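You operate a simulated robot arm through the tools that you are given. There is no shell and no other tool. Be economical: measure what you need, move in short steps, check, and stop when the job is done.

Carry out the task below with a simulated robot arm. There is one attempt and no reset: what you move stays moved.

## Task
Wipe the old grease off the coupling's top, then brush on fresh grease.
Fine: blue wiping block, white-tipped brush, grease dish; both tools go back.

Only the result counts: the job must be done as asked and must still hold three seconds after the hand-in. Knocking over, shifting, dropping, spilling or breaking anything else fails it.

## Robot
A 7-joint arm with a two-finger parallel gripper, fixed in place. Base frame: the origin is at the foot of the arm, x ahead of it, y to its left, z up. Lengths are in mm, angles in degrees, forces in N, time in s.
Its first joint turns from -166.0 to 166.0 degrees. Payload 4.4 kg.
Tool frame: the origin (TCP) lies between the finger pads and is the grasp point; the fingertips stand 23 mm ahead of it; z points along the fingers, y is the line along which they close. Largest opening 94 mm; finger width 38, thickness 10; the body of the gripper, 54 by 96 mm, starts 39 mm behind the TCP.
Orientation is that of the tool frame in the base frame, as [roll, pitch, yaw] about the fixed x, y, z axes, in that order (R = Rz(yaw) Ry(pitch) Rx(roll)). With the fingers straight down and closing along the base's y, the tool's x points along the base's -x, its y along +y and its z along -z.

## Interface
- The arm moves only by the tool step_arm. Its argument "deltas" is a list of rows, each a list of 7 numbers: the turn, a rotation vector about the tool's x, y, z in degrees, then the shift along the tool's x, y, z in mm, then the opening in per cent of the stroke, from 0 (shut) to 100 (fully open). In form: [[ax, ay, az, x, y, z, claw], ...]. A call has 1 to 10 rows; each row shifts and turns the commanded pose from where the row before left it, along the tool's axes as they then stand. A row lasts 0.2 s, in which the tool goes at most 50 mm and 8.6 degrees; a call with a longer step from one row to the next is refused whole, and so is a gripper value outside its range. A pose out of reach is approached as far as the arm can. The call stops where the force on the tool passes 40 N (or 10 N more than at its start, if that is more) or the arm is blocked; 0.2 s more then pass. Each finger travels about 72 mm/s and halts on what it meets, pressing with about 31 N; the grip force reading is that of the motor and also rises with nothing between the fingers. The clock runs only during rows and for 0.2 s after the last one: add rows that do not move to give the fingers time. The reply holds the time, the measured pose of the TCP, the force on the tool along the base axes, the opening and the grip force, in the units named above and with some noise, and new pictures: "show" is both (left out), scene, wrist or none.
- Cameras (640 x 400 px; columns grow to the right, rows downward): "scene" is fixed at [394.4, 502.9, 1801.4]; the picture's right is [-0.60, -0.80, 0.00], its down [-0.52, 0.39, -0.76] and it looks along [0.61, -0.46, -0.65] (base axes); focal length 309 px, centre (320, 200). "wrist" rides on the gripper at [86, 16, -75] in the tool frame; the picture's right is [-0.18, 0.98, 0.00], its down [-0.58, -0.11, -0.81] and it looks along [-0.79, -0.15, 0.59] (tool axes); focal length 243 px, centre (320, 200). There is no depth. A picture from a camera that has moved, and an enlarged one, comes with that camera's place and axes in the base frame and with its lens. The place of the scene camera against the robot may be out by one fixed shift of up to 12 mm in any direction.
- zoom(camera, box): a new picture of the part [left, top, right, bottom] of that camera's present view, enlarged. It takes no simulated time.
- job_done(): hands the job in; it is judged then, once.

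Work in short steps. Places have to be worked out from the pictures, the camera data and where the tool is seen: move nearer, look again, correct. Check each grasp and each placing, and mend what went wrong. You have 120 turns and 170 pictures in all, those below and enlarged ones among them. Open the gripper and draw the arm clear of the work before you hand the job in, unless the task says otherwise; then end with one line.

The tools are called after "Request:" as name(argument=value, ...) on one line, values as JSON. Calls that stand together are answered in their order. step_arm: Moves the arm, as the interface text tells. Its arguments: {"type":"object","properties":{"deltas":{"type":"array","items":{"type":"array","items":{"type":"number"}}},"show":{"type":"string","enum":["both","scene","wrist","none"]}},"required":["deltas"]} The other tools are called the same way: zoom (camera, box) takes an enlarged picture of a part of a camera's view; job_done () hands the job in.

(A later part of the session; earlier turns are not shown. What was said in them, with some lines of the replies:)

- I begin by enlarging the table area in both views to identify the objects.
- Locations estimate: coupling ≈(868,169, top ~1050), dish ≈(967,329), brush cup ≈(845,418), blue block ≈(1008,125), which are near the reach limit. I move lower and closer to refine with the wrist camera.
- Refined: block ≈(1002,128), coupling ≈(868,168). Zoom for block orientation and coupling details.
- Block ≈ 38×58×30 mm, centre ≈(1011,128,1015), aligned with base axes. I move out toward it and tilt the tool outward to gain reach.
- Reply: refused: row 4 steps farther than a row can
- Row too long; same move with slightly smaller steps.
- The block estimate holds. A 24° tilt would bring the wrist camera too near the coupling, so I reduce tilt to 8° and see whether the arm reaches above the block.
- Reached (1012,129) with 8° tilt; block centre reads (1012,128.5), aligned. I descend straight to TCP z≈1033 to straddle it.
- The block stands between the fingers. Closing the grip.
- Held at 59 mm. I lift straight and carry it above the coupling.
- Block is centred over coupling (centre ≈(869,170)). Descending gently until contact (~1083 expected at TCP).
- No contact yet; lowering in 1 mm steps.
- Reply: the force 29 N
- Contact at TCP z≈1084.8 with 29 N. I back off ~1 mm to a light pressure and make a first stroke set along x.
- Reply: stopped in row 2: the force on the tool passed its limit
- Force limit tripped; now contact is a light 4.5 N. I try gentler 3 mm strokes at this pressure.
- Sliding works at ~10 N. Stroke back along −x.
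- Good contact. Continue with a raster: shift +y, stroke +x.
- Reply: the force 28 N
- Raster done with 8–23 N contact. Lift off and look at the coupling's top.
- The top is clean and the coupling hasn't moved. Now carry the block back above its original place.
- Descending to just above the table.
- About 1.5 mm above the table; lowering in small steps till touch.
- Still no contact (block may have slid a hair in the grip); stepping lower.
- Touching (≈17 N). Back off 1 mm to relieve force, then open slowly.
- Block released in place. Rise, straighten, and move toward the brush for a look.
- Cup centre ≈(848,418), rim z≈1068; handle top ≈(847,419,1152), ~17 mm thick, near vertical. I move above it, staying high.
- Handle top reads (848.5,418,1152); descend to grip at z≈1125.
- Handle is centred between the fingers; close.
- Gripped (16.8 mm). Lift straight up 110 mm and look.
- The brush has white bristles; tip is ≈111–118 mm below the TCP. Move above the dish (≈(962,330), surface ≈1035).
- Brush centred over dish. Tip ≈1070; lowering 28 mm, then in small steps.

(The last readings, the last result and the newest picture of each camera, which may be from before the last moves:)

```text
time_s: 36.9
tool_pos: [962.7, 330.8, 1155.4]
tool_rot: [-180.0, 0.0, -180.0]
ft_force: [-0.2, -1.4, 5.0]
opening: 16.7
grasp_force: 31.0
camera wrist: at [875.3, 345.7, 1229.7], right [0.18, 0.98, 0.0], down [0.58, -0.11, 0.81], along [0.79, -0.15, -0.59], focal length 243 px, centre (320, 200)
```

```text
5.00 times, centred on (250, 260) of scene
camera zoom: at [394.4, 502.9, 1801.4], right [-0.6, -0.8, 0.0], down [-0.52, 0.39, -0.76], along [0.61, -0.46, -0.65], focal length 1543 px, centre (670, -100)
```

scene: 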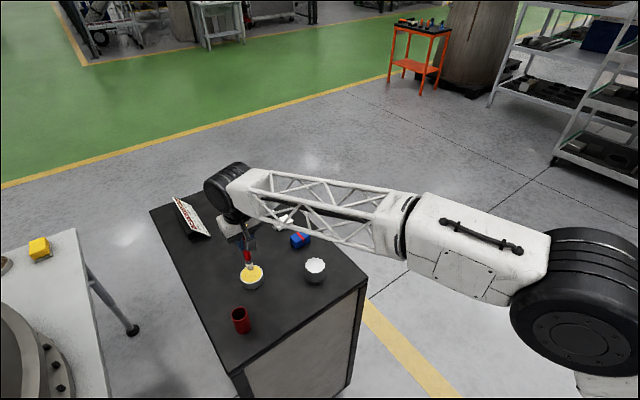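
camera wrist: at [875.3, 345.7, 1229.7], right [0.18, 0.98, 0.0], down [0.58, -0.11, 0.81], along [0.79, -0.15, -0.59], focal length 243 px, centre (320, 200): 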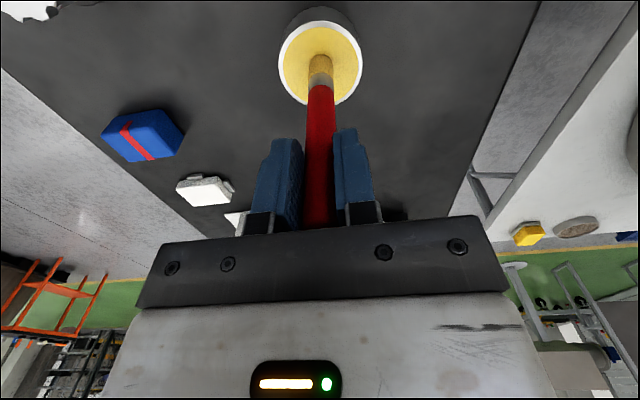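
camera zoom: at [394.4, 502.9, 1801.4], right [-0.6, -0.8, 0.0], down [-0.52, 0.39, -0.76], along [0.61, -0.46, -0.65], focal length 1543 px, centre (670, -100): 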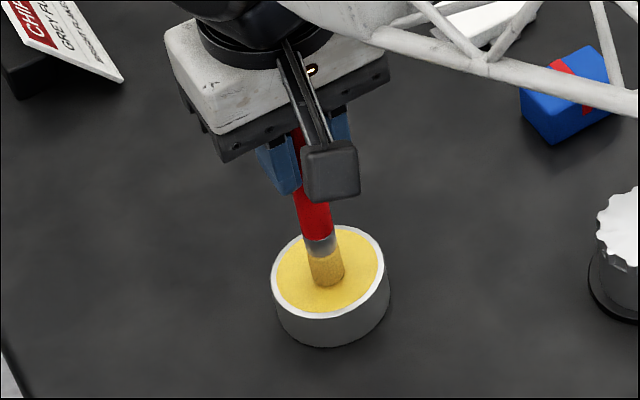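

Bristles turned yellow with 5 N contact: loaded. Lift and carry to above the coupling.

Request:
step_arm(deltas=[[0, 0, 0, 0, 0, -20, 5], [0, 0, 0, 0, 0, -40, 5], [0, 0, 0, 18.6, -32, 0, 5], [0, 0, 0, 18.6, -32, 0, 5], [0, 0, 0, 18.6, -32, 0, 5], [0, 0, 0, 18.6, -32, 0, 5], [0, 0, 0, 18.6, -32, 0, 5], [0, 0, 0, 0, 0, 0, 5]], show="wrist")

Request:
zoom(camera="wrist", box=[240, 0, 420, 225])

```text
time_s: 38.7
tool_pos: [869.7, 172.2, 1213.0]
tool_rot: [-180.0, 0.0, -179.9]
ft_force: [-0.4, -0.9, -1.0]
opening: 16.6
grasp_force: 31.1
camera wrist: at [782.4, 185.9, 1288.8], right [0.18, 0.98, 0.0], down [0.58, -0.11, 0.81], along [0.79, -0.15, -0.59], focal length 243 px, centre (320, 200)
```

wrist: 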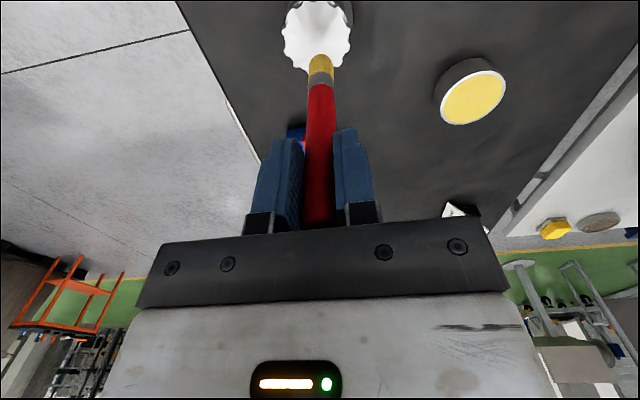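

```text
1.78 times, centred on (330, 112) of wrist
camera zoom: at [782.4, 185.9, 1288.8], right [0.18, 0.98, 0.0], down [0.58, -0.11, 0.81], along [0.79, -0.15, -0.59], focal length 431 px, centre (302, 356)
```

zoom: 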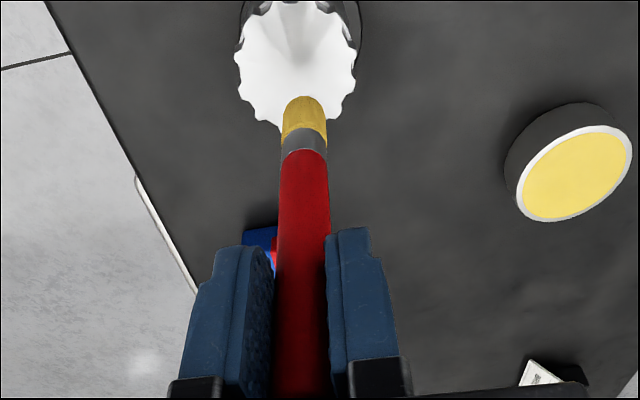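

Coupling centre ≈(867,169). Descend to near contact (expected TCP ≈1174).

Request:
step_arm(deltas=[[0, 0, 0, 2, -2, 17, 5], [0, 0, 0, 0, 0, 16, 5], [0, 0, 0, 0, 0, 2, 5], [0, 0, 0, 0, 0, 1, 5], [0, 0, 0, 0, 0, 1, 5], [0, 0, 0, 0, 0, 0, 5]], show="wrist")

Request:
zoom(camera="scene", box=[270, 220, 360, 290])

```text
time_s: 40.1
tool_pos: [867.9, 168.3, 1178.3]
tool_rot: [180.0, 0.0, -179.9]
ft_force: [0.1, 1.8, 11.5]
opening: 16.8
grasp_force: 30.8
camera wrist: at [780.4, 183.9, 1253.4], right [0.18, 0.98, 0.0], down [0.58, -0.11, 0.81], along [0.79, -0.15, -0.59], focal length 243 px, centre (320, 200)
```

wrist: 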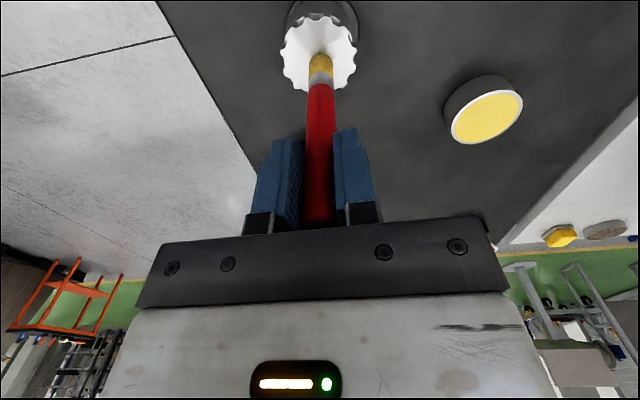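

```text
5.71 times, centred on (315, 255) of scene
camera zoom: at [394.4, 502.9, 1801.4], right [-0.6, -0.8, 0.0], down [-0.52, 0.39, -0.76], along [0.61, -0.46, -0.65], focal length 1763 px, centre (349, -114)
```

zoom: 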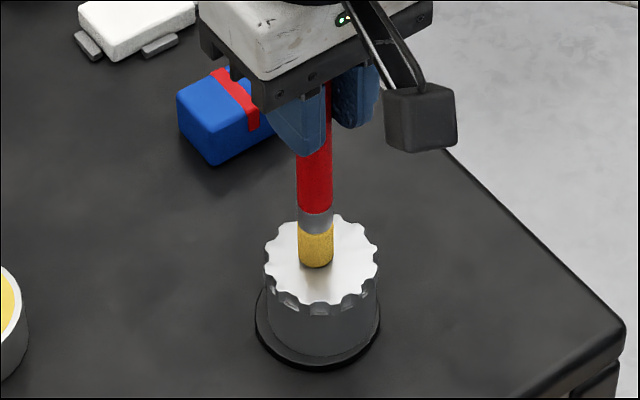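

Contact ~11 N near the centre. Ease off slightly and stroke +x then −x.

Request:
step_arm(deltas=[[0, 0, 0, 0, 0, -0.7, 5], [0, 0, 0, -4, 0, 0, 5], [0, 0, 0, -4, 0, 0, 5], [0, 0, 0, -4, 0, 0, 5], [0, 0, 0, -4, 0, 0, 5], [0, 0, 0, 0, 0, 0, 5]], show="none")

Request:
zoom(camera="scene", box=[270, 220, 360, 290])

```text
time_s: 41.5
tool_pos: [883.2, 169.1, 1177.3]
tool_rot: [180.0, 0.1, 180.0]
ft_force: [1.2, -0.8, 2.1]
opening: 16.4
grasp_force: 30.6
```

```text
5.71 times, centred on (315, 255) of scene
camera zoom: at [394.4, 502.9, 1801.4], right [-0.6, -0.8, 0.0], down [-0.52, 0.39, -0.76], along [0.61, -0.46, -0.65], focal length 1763 px, centre (349, -114)
```

zoom: 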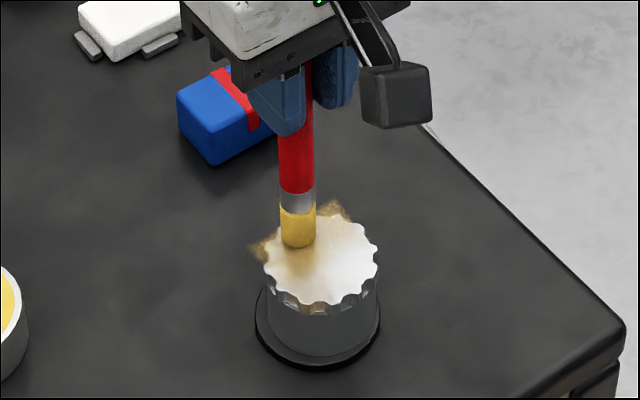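

Grease is going on, with a soft-edged film appearing at the rim on this side; I'll stay nearer to the centre. Stroke back to −x, slight extra pressure.

Request:
step_arm(deltas=[[0, 0, 0, 4, 0, 0.3, 5], [0, 0, 0, 4, 0, 0, 5], [0, 0, 0, 4, 0, 0, 5], [0, 0, 0, 4, 0, 0, 5], [0, 0, 0, 4, 0, 0, 5], [0, 0, 0, 4, 0, 0, 5], [0, 0, 0, 2, 0, 0, 5], [0, 0, 0, 0, 0, 0, 5]], show="wrist")

Request:
zoom(camera="scene", box=[270, 220, 360, 290])

```text
time_s: 43.3
tool_pos: [856.7, 167.9, 1177.4]
tool_rot: [180.0, 0.0, 180.0]
ft_force: [0.9, -0.9, 0.9]
opening: 16.8
grasp_force: 31.7
camera wrist: at [770.2, 184.0, 1253.0], right [0.18, 0.98, 0.0], down [0.58, -0.11, 0.81], along [0.79, -0.15, -0.59], focal length 243 px, centre (320, 200)
```

wrist: 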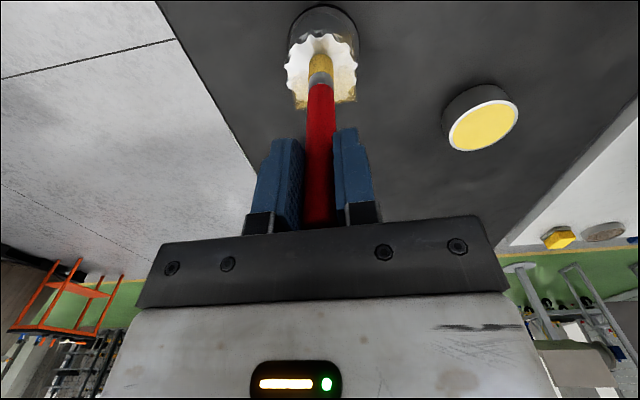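

```text
5.71 times, centred on (315, 255) of scene
camera zoom: at [394.4, 502.9, 1801.4], right [-0.6, -0.8, 0.0], down [-0.52, 0.39, -0.76], along [0.61, -0.46, -0.65], focal length 1763 px, centre (349, -114)
```

zoom: 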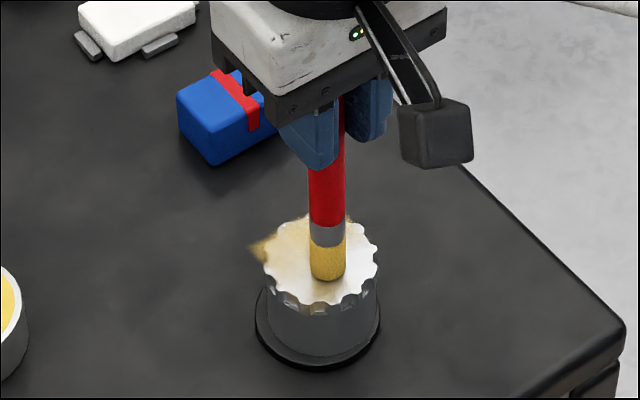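

The film is a soft square overlay; mid strip is done. Contact is light, so I press 0.6 mm more and do a line at y+10, going +x.

Request:
step_arm(deltas=[[0, 0, 0, 0, 4, 0.6, 5], [0, 0, 0, 0, 4, 0, 5], [0, 0, 0, -4, 0, 0, 5], [0, 0, 0, -4, 0, 0, 5], [0, 0, 0, -4, 0, 0, 5], [0, 0, 0, -4, 0, 0, 5], [0, 0, 0, -4, 0, 0, 5], [0, 0, 0, -2, 0, 0, 5]], show="none")

Request:
step_arm(deltas=[[0, 0, 0, 0, 4, 0, 5], [0, 0, 0, 0, 4, 0, 5], [0, 0, 0, 4, 0, 0, 5], [0, 0, 0, 4, 0, 0, 5], [0, 0, 0, 4, 0, 0, 5], [0, 0, 0, 4, 0, 0, 5], [0, 0, 0, 4, 0, 0, 5]], show="none")

Request:
zoom(camera="scene", box=[270, 220, 360, 290])

```text
time_s: 45.1
tool_pos: [879.8, 177.5, 1176.2]
tool_rot: [-180.0, 0.1, 180.0]
ft_force: [0.8, -1.4, -0.5]
opening: 16.7
grasp_force: 31.4
```

```text
time_s: 46.7
tool_pos: [860.1, 184.9, 1176.2]
tool_rot: [-180.0, 0.1, -179.9]
ft_force: [-0.1, 0.0, 1.0]
opening: 16.9
grasp_force: 30.7
```

```text
5.71 times, centred on (315, 255) of scene
camera zoom: at [394.4, 502.9, 1801.4], right [-0.6, -0.8, 0.0], down [-0.52, 0.39, -0.76], along [0.61, -0.46, -0.65], focal length 1763 px, centre (349, -114)
```

zoom: 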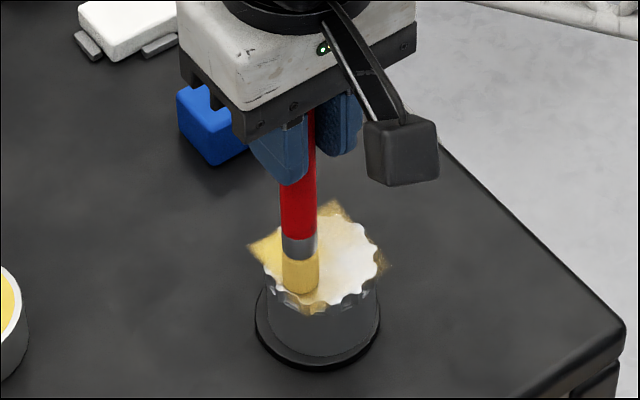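

Good coverage on the +y side. Press a bit more and cross to the −y side.

Request:
step_arm(deltas=[[0, 0, 0, 0, -4, 0.4, 5], [0, 0, 0, 0, -4, 0.4, 5], [0, 0, 0, 0, -4, 0, 5], [0, 0, 0, 0, -4, 0, 5], [0, 0, 0, 0, -4, 0, 5], [0, 0, 0, 0, -4, 0, 5], [0, 0, 0, 0, 0, 0, 5]], show="none")

Request:
step_arm(deltas=[[0, 0, 0, -4, 0, 0, 5], [0, 0, 0, -4, 0, 0, 5], [0, 0, 0, -4, 0, 0, 5], [0, 0, 0, -4, 0, 0, 5], [0, 0, 0, -3, 0, 0, 5], [0, 0, 0, 0, -4, 0, 5], [0, 0, 0, 0, -4, 0, 5], [0, 0, 0, 4, 0, 0, 5], [0, 0, 0, 4, 0, 0, 5], [0, 0, 0, 4, 0, 0, 5]], show="none")

Request:
zoom(camera="scene", box=[270, 220, 360, 290])

```text
time_s: 48.3
tool_pos: [858.6, 160.0, 1175.3]
tool_rot: [-179.9, 0.0, -180.0]
ft_force: [-0.3, -0.4, 0.7]
opening: 16.7
grasp_force: 31.1
```

```text
time_s: 50.5
tool_pos: [867.1, 152.6, 1176.5]
tool_rot: [180.0, 0.1, -179.9]
ft_force: [0.2, 0.4, 0.2]
opening: 16.4
grasp_force: 30.7
```

```text
5.71 times, centred on (315, 255) of scene
camera zoom: at [394.4, 502.9, 1801.4], right [-0.6, -0.8, 0.0], down [-0.52, 0.39, -0.76], along [0.61, -0.46, -0.65], focal length 1763 px, centre (349, -114)
```

zoom: 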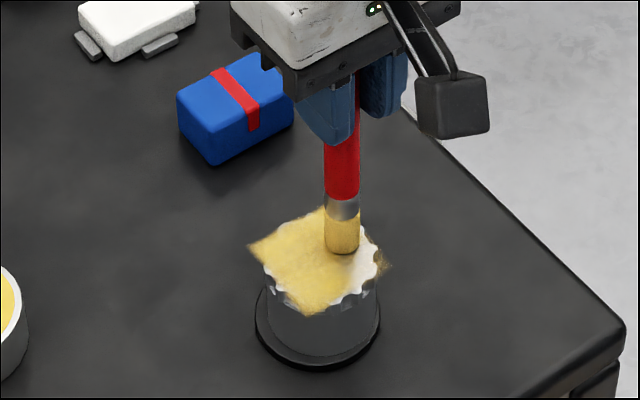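

Remaining bare area is toward −x/−y. Brush there.

Request:
step_arm(deltas=[[0, 0, 0, 4, 0, 0.4, 5], [0, 0, 0, 4, 1, 0, 5], [0, 0, 0, 4, 1, 0, 5], [0, 0, 0, 3, 3, 0, 5], [0, 0, 0, 0, 4, 0, 5], [0, 0, 0, 0, 4, 0, 5], [0, 0, 0, 0, 4, 0, 5], [0, 0, 0, -4, -4, 0, 5], [0, 0, 0, 0, -4, 0, 5], [0, 0, 0, 0, -4, 0, 5]], show="none")

Request:
zoom(camera="scene", box=[270, 220, 360, 290])

```text
time_s: 52.7
tool_pos: [855.0, 158.2, 1174.6]
tool_rot: [-179.9, 0.0, -180.0]
ft_force: [-0.4, 1.0, -0.3]
opening: 16.8
grasp_force: 31.1
```

```text
5.71 times, centred on (315, 255) of scene
camera zoom: at [394.4, 502.9, 1801.4], right [-0.6, -0.8, 0.0], down [-0.52, 0.39, -0.76], along [0.61, -0.46, -0.65], focal length 1763 px, centre (349, -114)
```

zoom: 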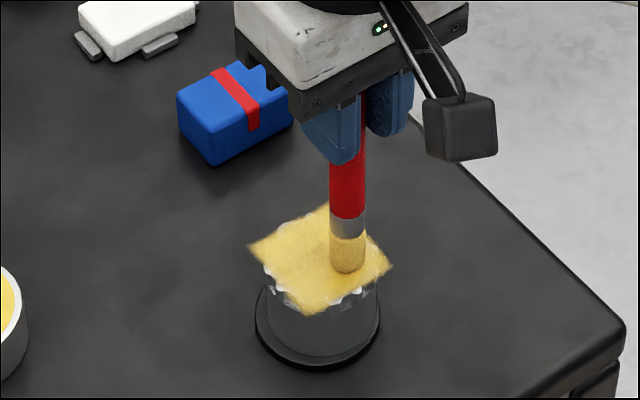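

Top fully covered. Lift and move back to above the brush cup at (846,418.5).

Request:
step_arm(deltas=[[0, 0, 0, 0, 0, -25, 5], [0, 0, 0, 0, 0, -40, 5], [0, 0, 0, 1.5, 43.4, 0, 5], [0, 0, 0, 1.5, 43.4, 0, 5], [0, 0, 0, 1.5, 43.4, 0, 5], [0, 0, 0, 1.5, 43.4, 0, 5], [0, 0, 0, 1.5, 43.4, 0, 5], [0, 0, 0, 1.5, 43.3, 0, 5], [0, 0, 0, 0, 0, 0, 5], [0, 0, 0, 0, 0, 0, 5]], show="both")

Request:
zoom(camera="wrist", box=[240, 0, 420, 225])

Request:
zoom(camera="scene", box=[190, 250, 290, 340])

Request:
zoom(camera="wrist", box=[60, 20, 180, 140])

```text
time_s: 54.9
tool_pos: [846.0, 418.4, 1241.1]
tool_rot: [180.0, 0.0, 179.9]
ft_force: [-0.3, -0.4, 0.3]
opening: 16.7
grasp_force: 31.2
camera wrist: at [759.0, 433.0, 1316.2], right [0.18, 0.98, 0.0], down [0.58, -0.11, 0.81], along [0.79, -0.15, -0.59], focal length 243 px, centre (320, 200)
```

scene: 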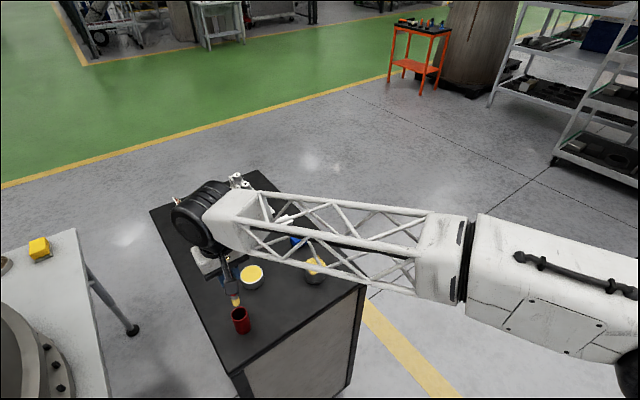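
wrist: 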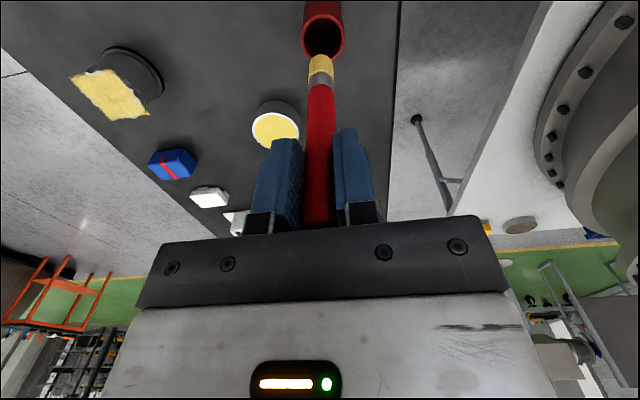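

```text
1.78 times, centred on (330, 112) of wrist
camera zoom: at [759.0, 433.0, 1316.2], right [0.18, 0.98, 0.0], down [0.58, -0.11, 0.81], along [0.79, -0.15, -0.59], focal length 431 px, centre (302, 356)
```

zoom: 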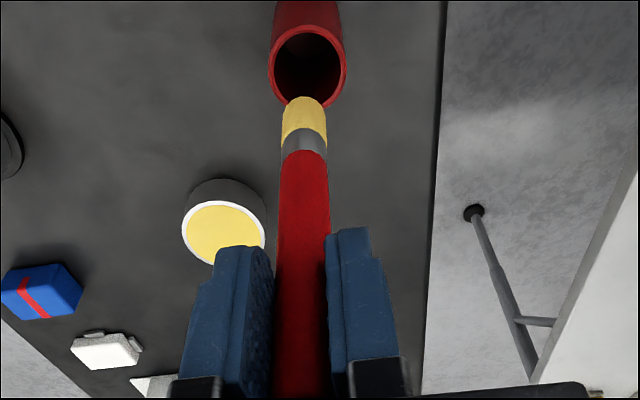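

```text
4.44 times, centred on (240, 295) of scene
camera zoom: at [394.4, 502.9, 1801.4], right [-0.6, -0.8, 0.0], down [-0.52, 0.39, -0.76], along [0.61, -0.46, -0.65], focal length 1371 px, centre (676, -222)
```

zoom: 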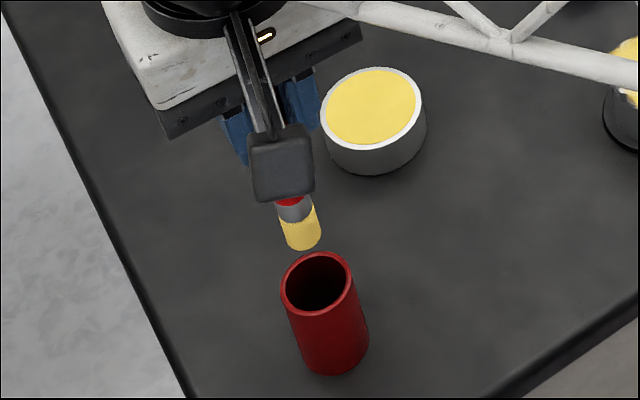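

```text
3.33 times, centred on (120, 80) of wrist
camera zoom: at [759.0, 433.0, 1316.2], right [0.18, 0.98, 0.0], down [0.58, -0.11, 0.81], along [0.79, -0.15, -0.59], focal length 809 px, centre (987, 600)
```

zoom: 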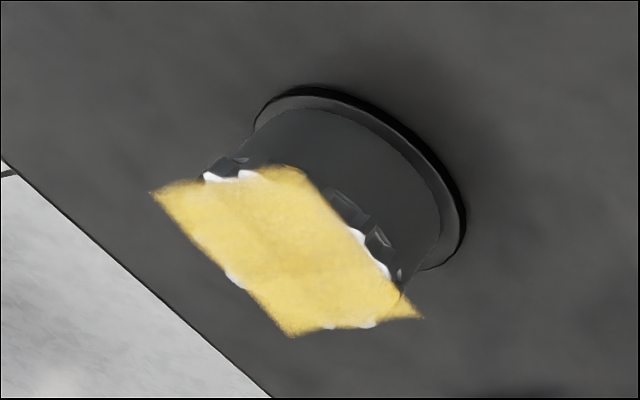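

Coverage good; brush is at the same pose as when drawn. Insert straight down into the cup.

Request:
step_arm(deltas=[[0, 0, 0, 0, 0, 25, 5], [0, 0, 0, 0, 0, 25, 5], [0, 0, 0, 0, 0, 20, 5], [0, 0, 0, 0, 0, 0, 5]], show="wrist")

Request:
zoom(camera="scene", box=[190, 250, 290, 340])

```text
time_s: 55.9
tool_pos: [844.4, 417.7, 1171.0]
tool_rot: [180.0, -0.1, 180.0]
ft_force: [0.0, -0.6, -0.4]
opening: 16.6
grasp_force: 30.8
camera wrist: at [758.4, 432.9, 1246.5], right [0.18, 0.98, 0.0], down [0.58, -0.11, 0.81], along [0.79, -0.15, -0.59], focal length 243 px, centre (320, 200)
```

wrist: 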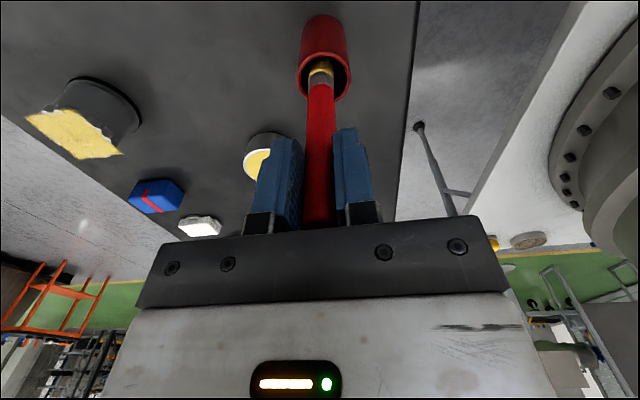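

```text
4.44 times, centred on (240, 295) of scene
camera zoom: at [394.4, 502.9, 1801.4], right [-0.6, -0.8, 0.0], down [-0.52, 0.39, -0.76], along [0.61, -0.46, -0.65], focal length 1371 px, centre (676, -222)
```

zoom: 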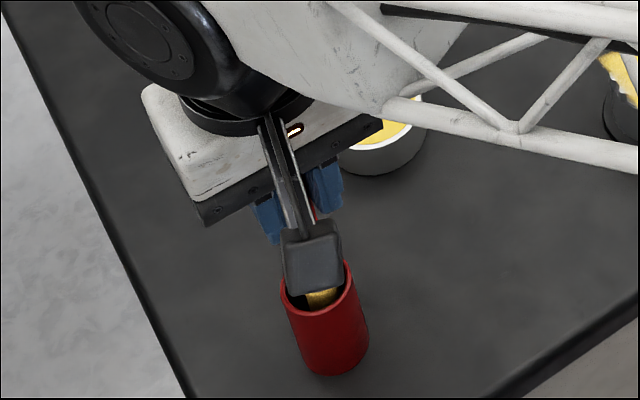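

The tip is entering the cup mouth freely. Continue down, slowing near the floor.

Request:
step_arm(deltas=[[0, 0, 0, 0, 0, 15, 5], [0, 0, 0, 0, 0, 15, 5], [0, 0, 0, 0, 0, 10, 5], [0, 0, 0, 0, 0, 2, 5], [0, 0, 0, 0, 0, 0, 5]], show="none")

Request:
step_arm(deltas=[[0, 0, 0, 0, 0, 1, 5], [0, 0, 0, 0, 0, 1, 5], [0, 0, 0, 0, 0, 0, 5]], show="wrist")

```text
time_s: 57.1
tool_pos: [846.4, 417.3, 1130.6]
tool_rot: [179.9, 0.1, 180.0]
ft_force: [0.6, 2.3, 14.7]
opening: 16.7
grasp_force: 31.0
```

```text
time_s: 57.9
tool_pos: [846.7, 419.6, 1127.8]
tool_rot: [-179.9, 0.2, -180.0]
ft_force: [0.9, -1.3, 25.4]
opening: 16.9
grasp_force: 31.0
camera wrist: at [759.3, 433.1, 1202.8], right [0.18, 0.98, 0.0], down [0.58, -0.11, 0.81], along [0.79, -0.15, -0.59], focal length 243 px, centre (320, 200)
```

wrist: 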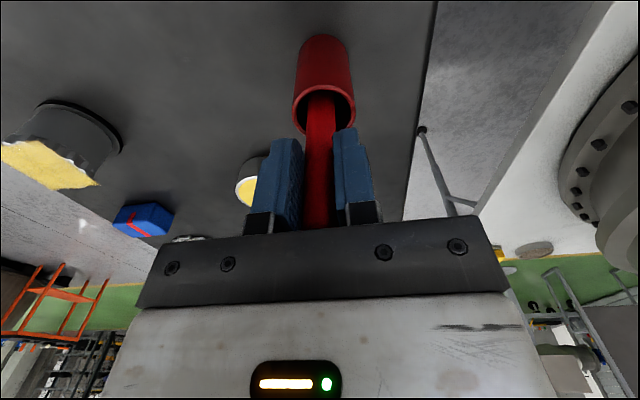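

Bottomed in the cup (25 N). Ease up 1.5 mm, then open.

Request:
step_arm(deltas=[[0, 0, 0, 0, 0, -1.5, 5], [0, 0, 0, 0, 0, 0, 5], [0, 0, 0, 0, 0, 0, 40], [0, 0, 0, 0, 0, 0, 80], [0, 0, 0, 0, 0, 0, 100], [0, 0, 0, 0, 0, 0, 100], [0, 0, 0, 0, 0, 0, 100]], show="wrist")

```text
time_s: 59.5
tool_pos: [846.7, 417.5, 1128.9]
tool_rot: [-180.0, -0.1, -180.0]
ft_force: [0.0, -0.2, -0.1]
opening: 93.9
grasp_force: 0.1
camera wrist: at [759.2, 433.2, 1203.5], right [0.18, 0.98, 0.0], down [0.58, -0.11, 0.81], along [0.79, -0.15, -0.59], focal length 243 px, centre (320, 200)
```

wrist: 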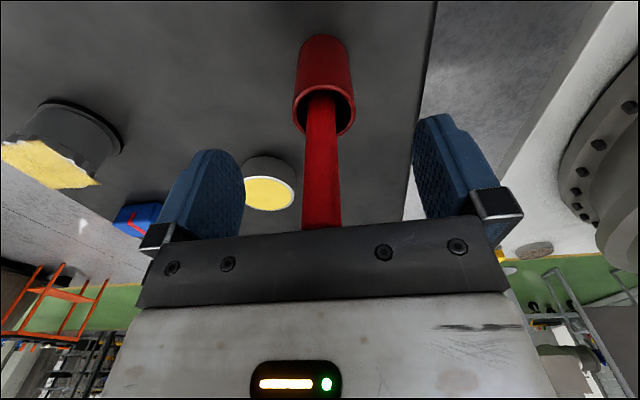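

Brush stands free in the cup. Rise straight up, then retreat toward the base for a final check.

Request:
step_arm(deltas=[[0, 0, 0, 0, 0, -35, 100], [0, 0, 0, 0, 0, -40, 100], [0, 0, 0, 0, 0, -40, 100], [0, 0, 0, 0, 0, -45, 100], [0, 0, 0, 45, -15, -10, 100], [0, 0, 0, 45, -15, -10, 100], [0, 0, 0, 45, -15, -10, 100], [0, 0, 0, 45, -15, -10, 100], [0, 0, 0, 45, -15, -10, 100], [0, 0, 0, 0, 0, 0, 100]], show="both")

Request:
step_arm(deltas=[[0, 0, 0, 45, -15, -10, 100], [0, 0, 0, 45, -15, -10, 100], [0, 0, 0, 0, -45, -10, 100], [0, 0, 0, 0, -45, -10, 100], [0, 0, 0, 0, -45, -10, 100], [0, 0, 0, 0, -45, -10, 100], [0, 0, 0, 0, -45, -10, 100], [0, 0, 0, 0, 0, 0, 100]], show="scene")

Request:
zoom(camera="scene", box=[190, 210, 350, 340])

```text
time_s: 61.7
tool_pos: [621.9, 344.4, 1338.6]
tool_rot: [179.9, 0.0, 180.0]
ft_force: [0.0, 0.1, 0.1]
opening: 94.1
grasp_force: 0.0
camera wrist: at [533.5, 359.0, 1414.4], right [0.18, 0.98, 0.0], down [0.58, -0.11, 0.81], along [0.79, -0.15, -0.59], focal length 243 px, centre (320, 200)
```

scene: 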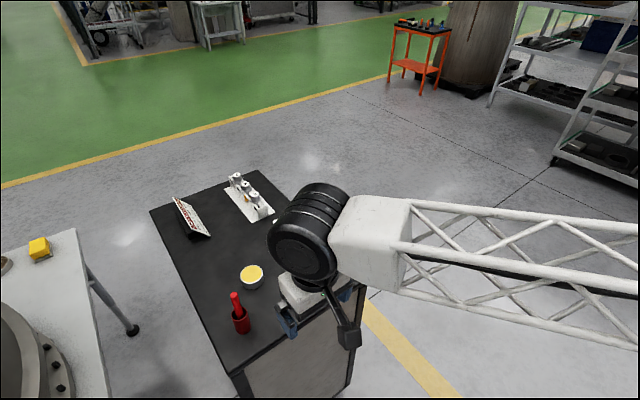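
wrist: 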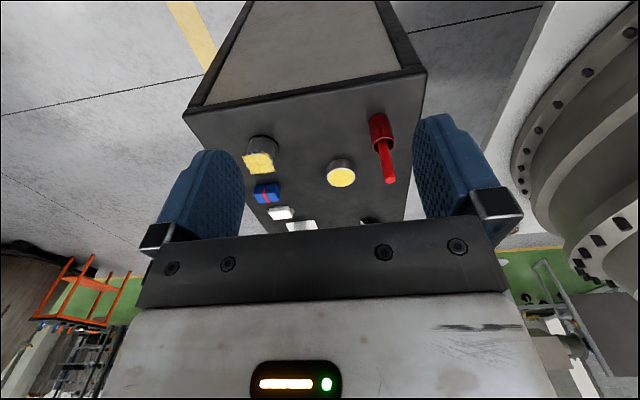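

```text
time_s: 63.5
tool_pos: [530.3, 87.1, 1408.0]
tool_rot: [180.0, 0.1, -180.0]
ft_force: [-0.1, -0.7, -0.5]
opening: 93.8
grasp_force: 0.0
```

scene: 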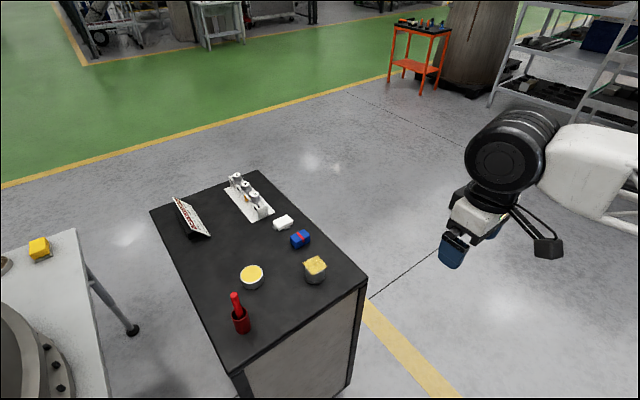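

```text
3.08 times, centred on (270, 275) of scene
camera zoom: at [394.4, 502.9, 1801.4], right [-0.6, -0.8, 0.0], down [-0.52, 0.39, -0.76], along [0.61, -0.46, -0.65], focal length 949 px, centre (474, -31)
```

zoom: 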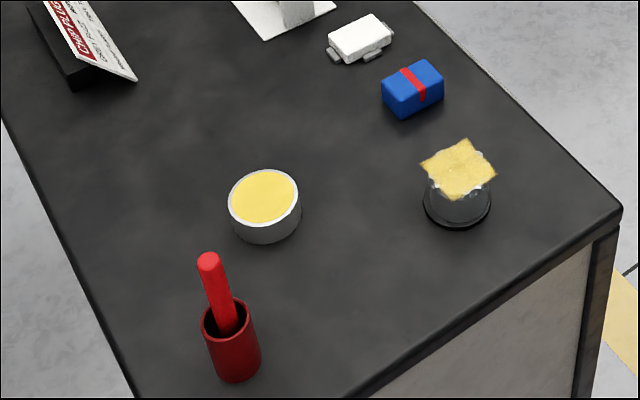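

The top is wiped and freshly greased. The block and brush are back in place, nothing else has moved, and the arm is clear with the gripper open, so I hand in.

Request:
job_done()

```text
The job is handed in.
```

I wiped the old grease off the coupling's top with the blue block and brushed on fresh grease. The block is back in its place and the brush is back in its cup. In the camera view the yellow grease film hangs slightly past the coupling's rim at the corners.
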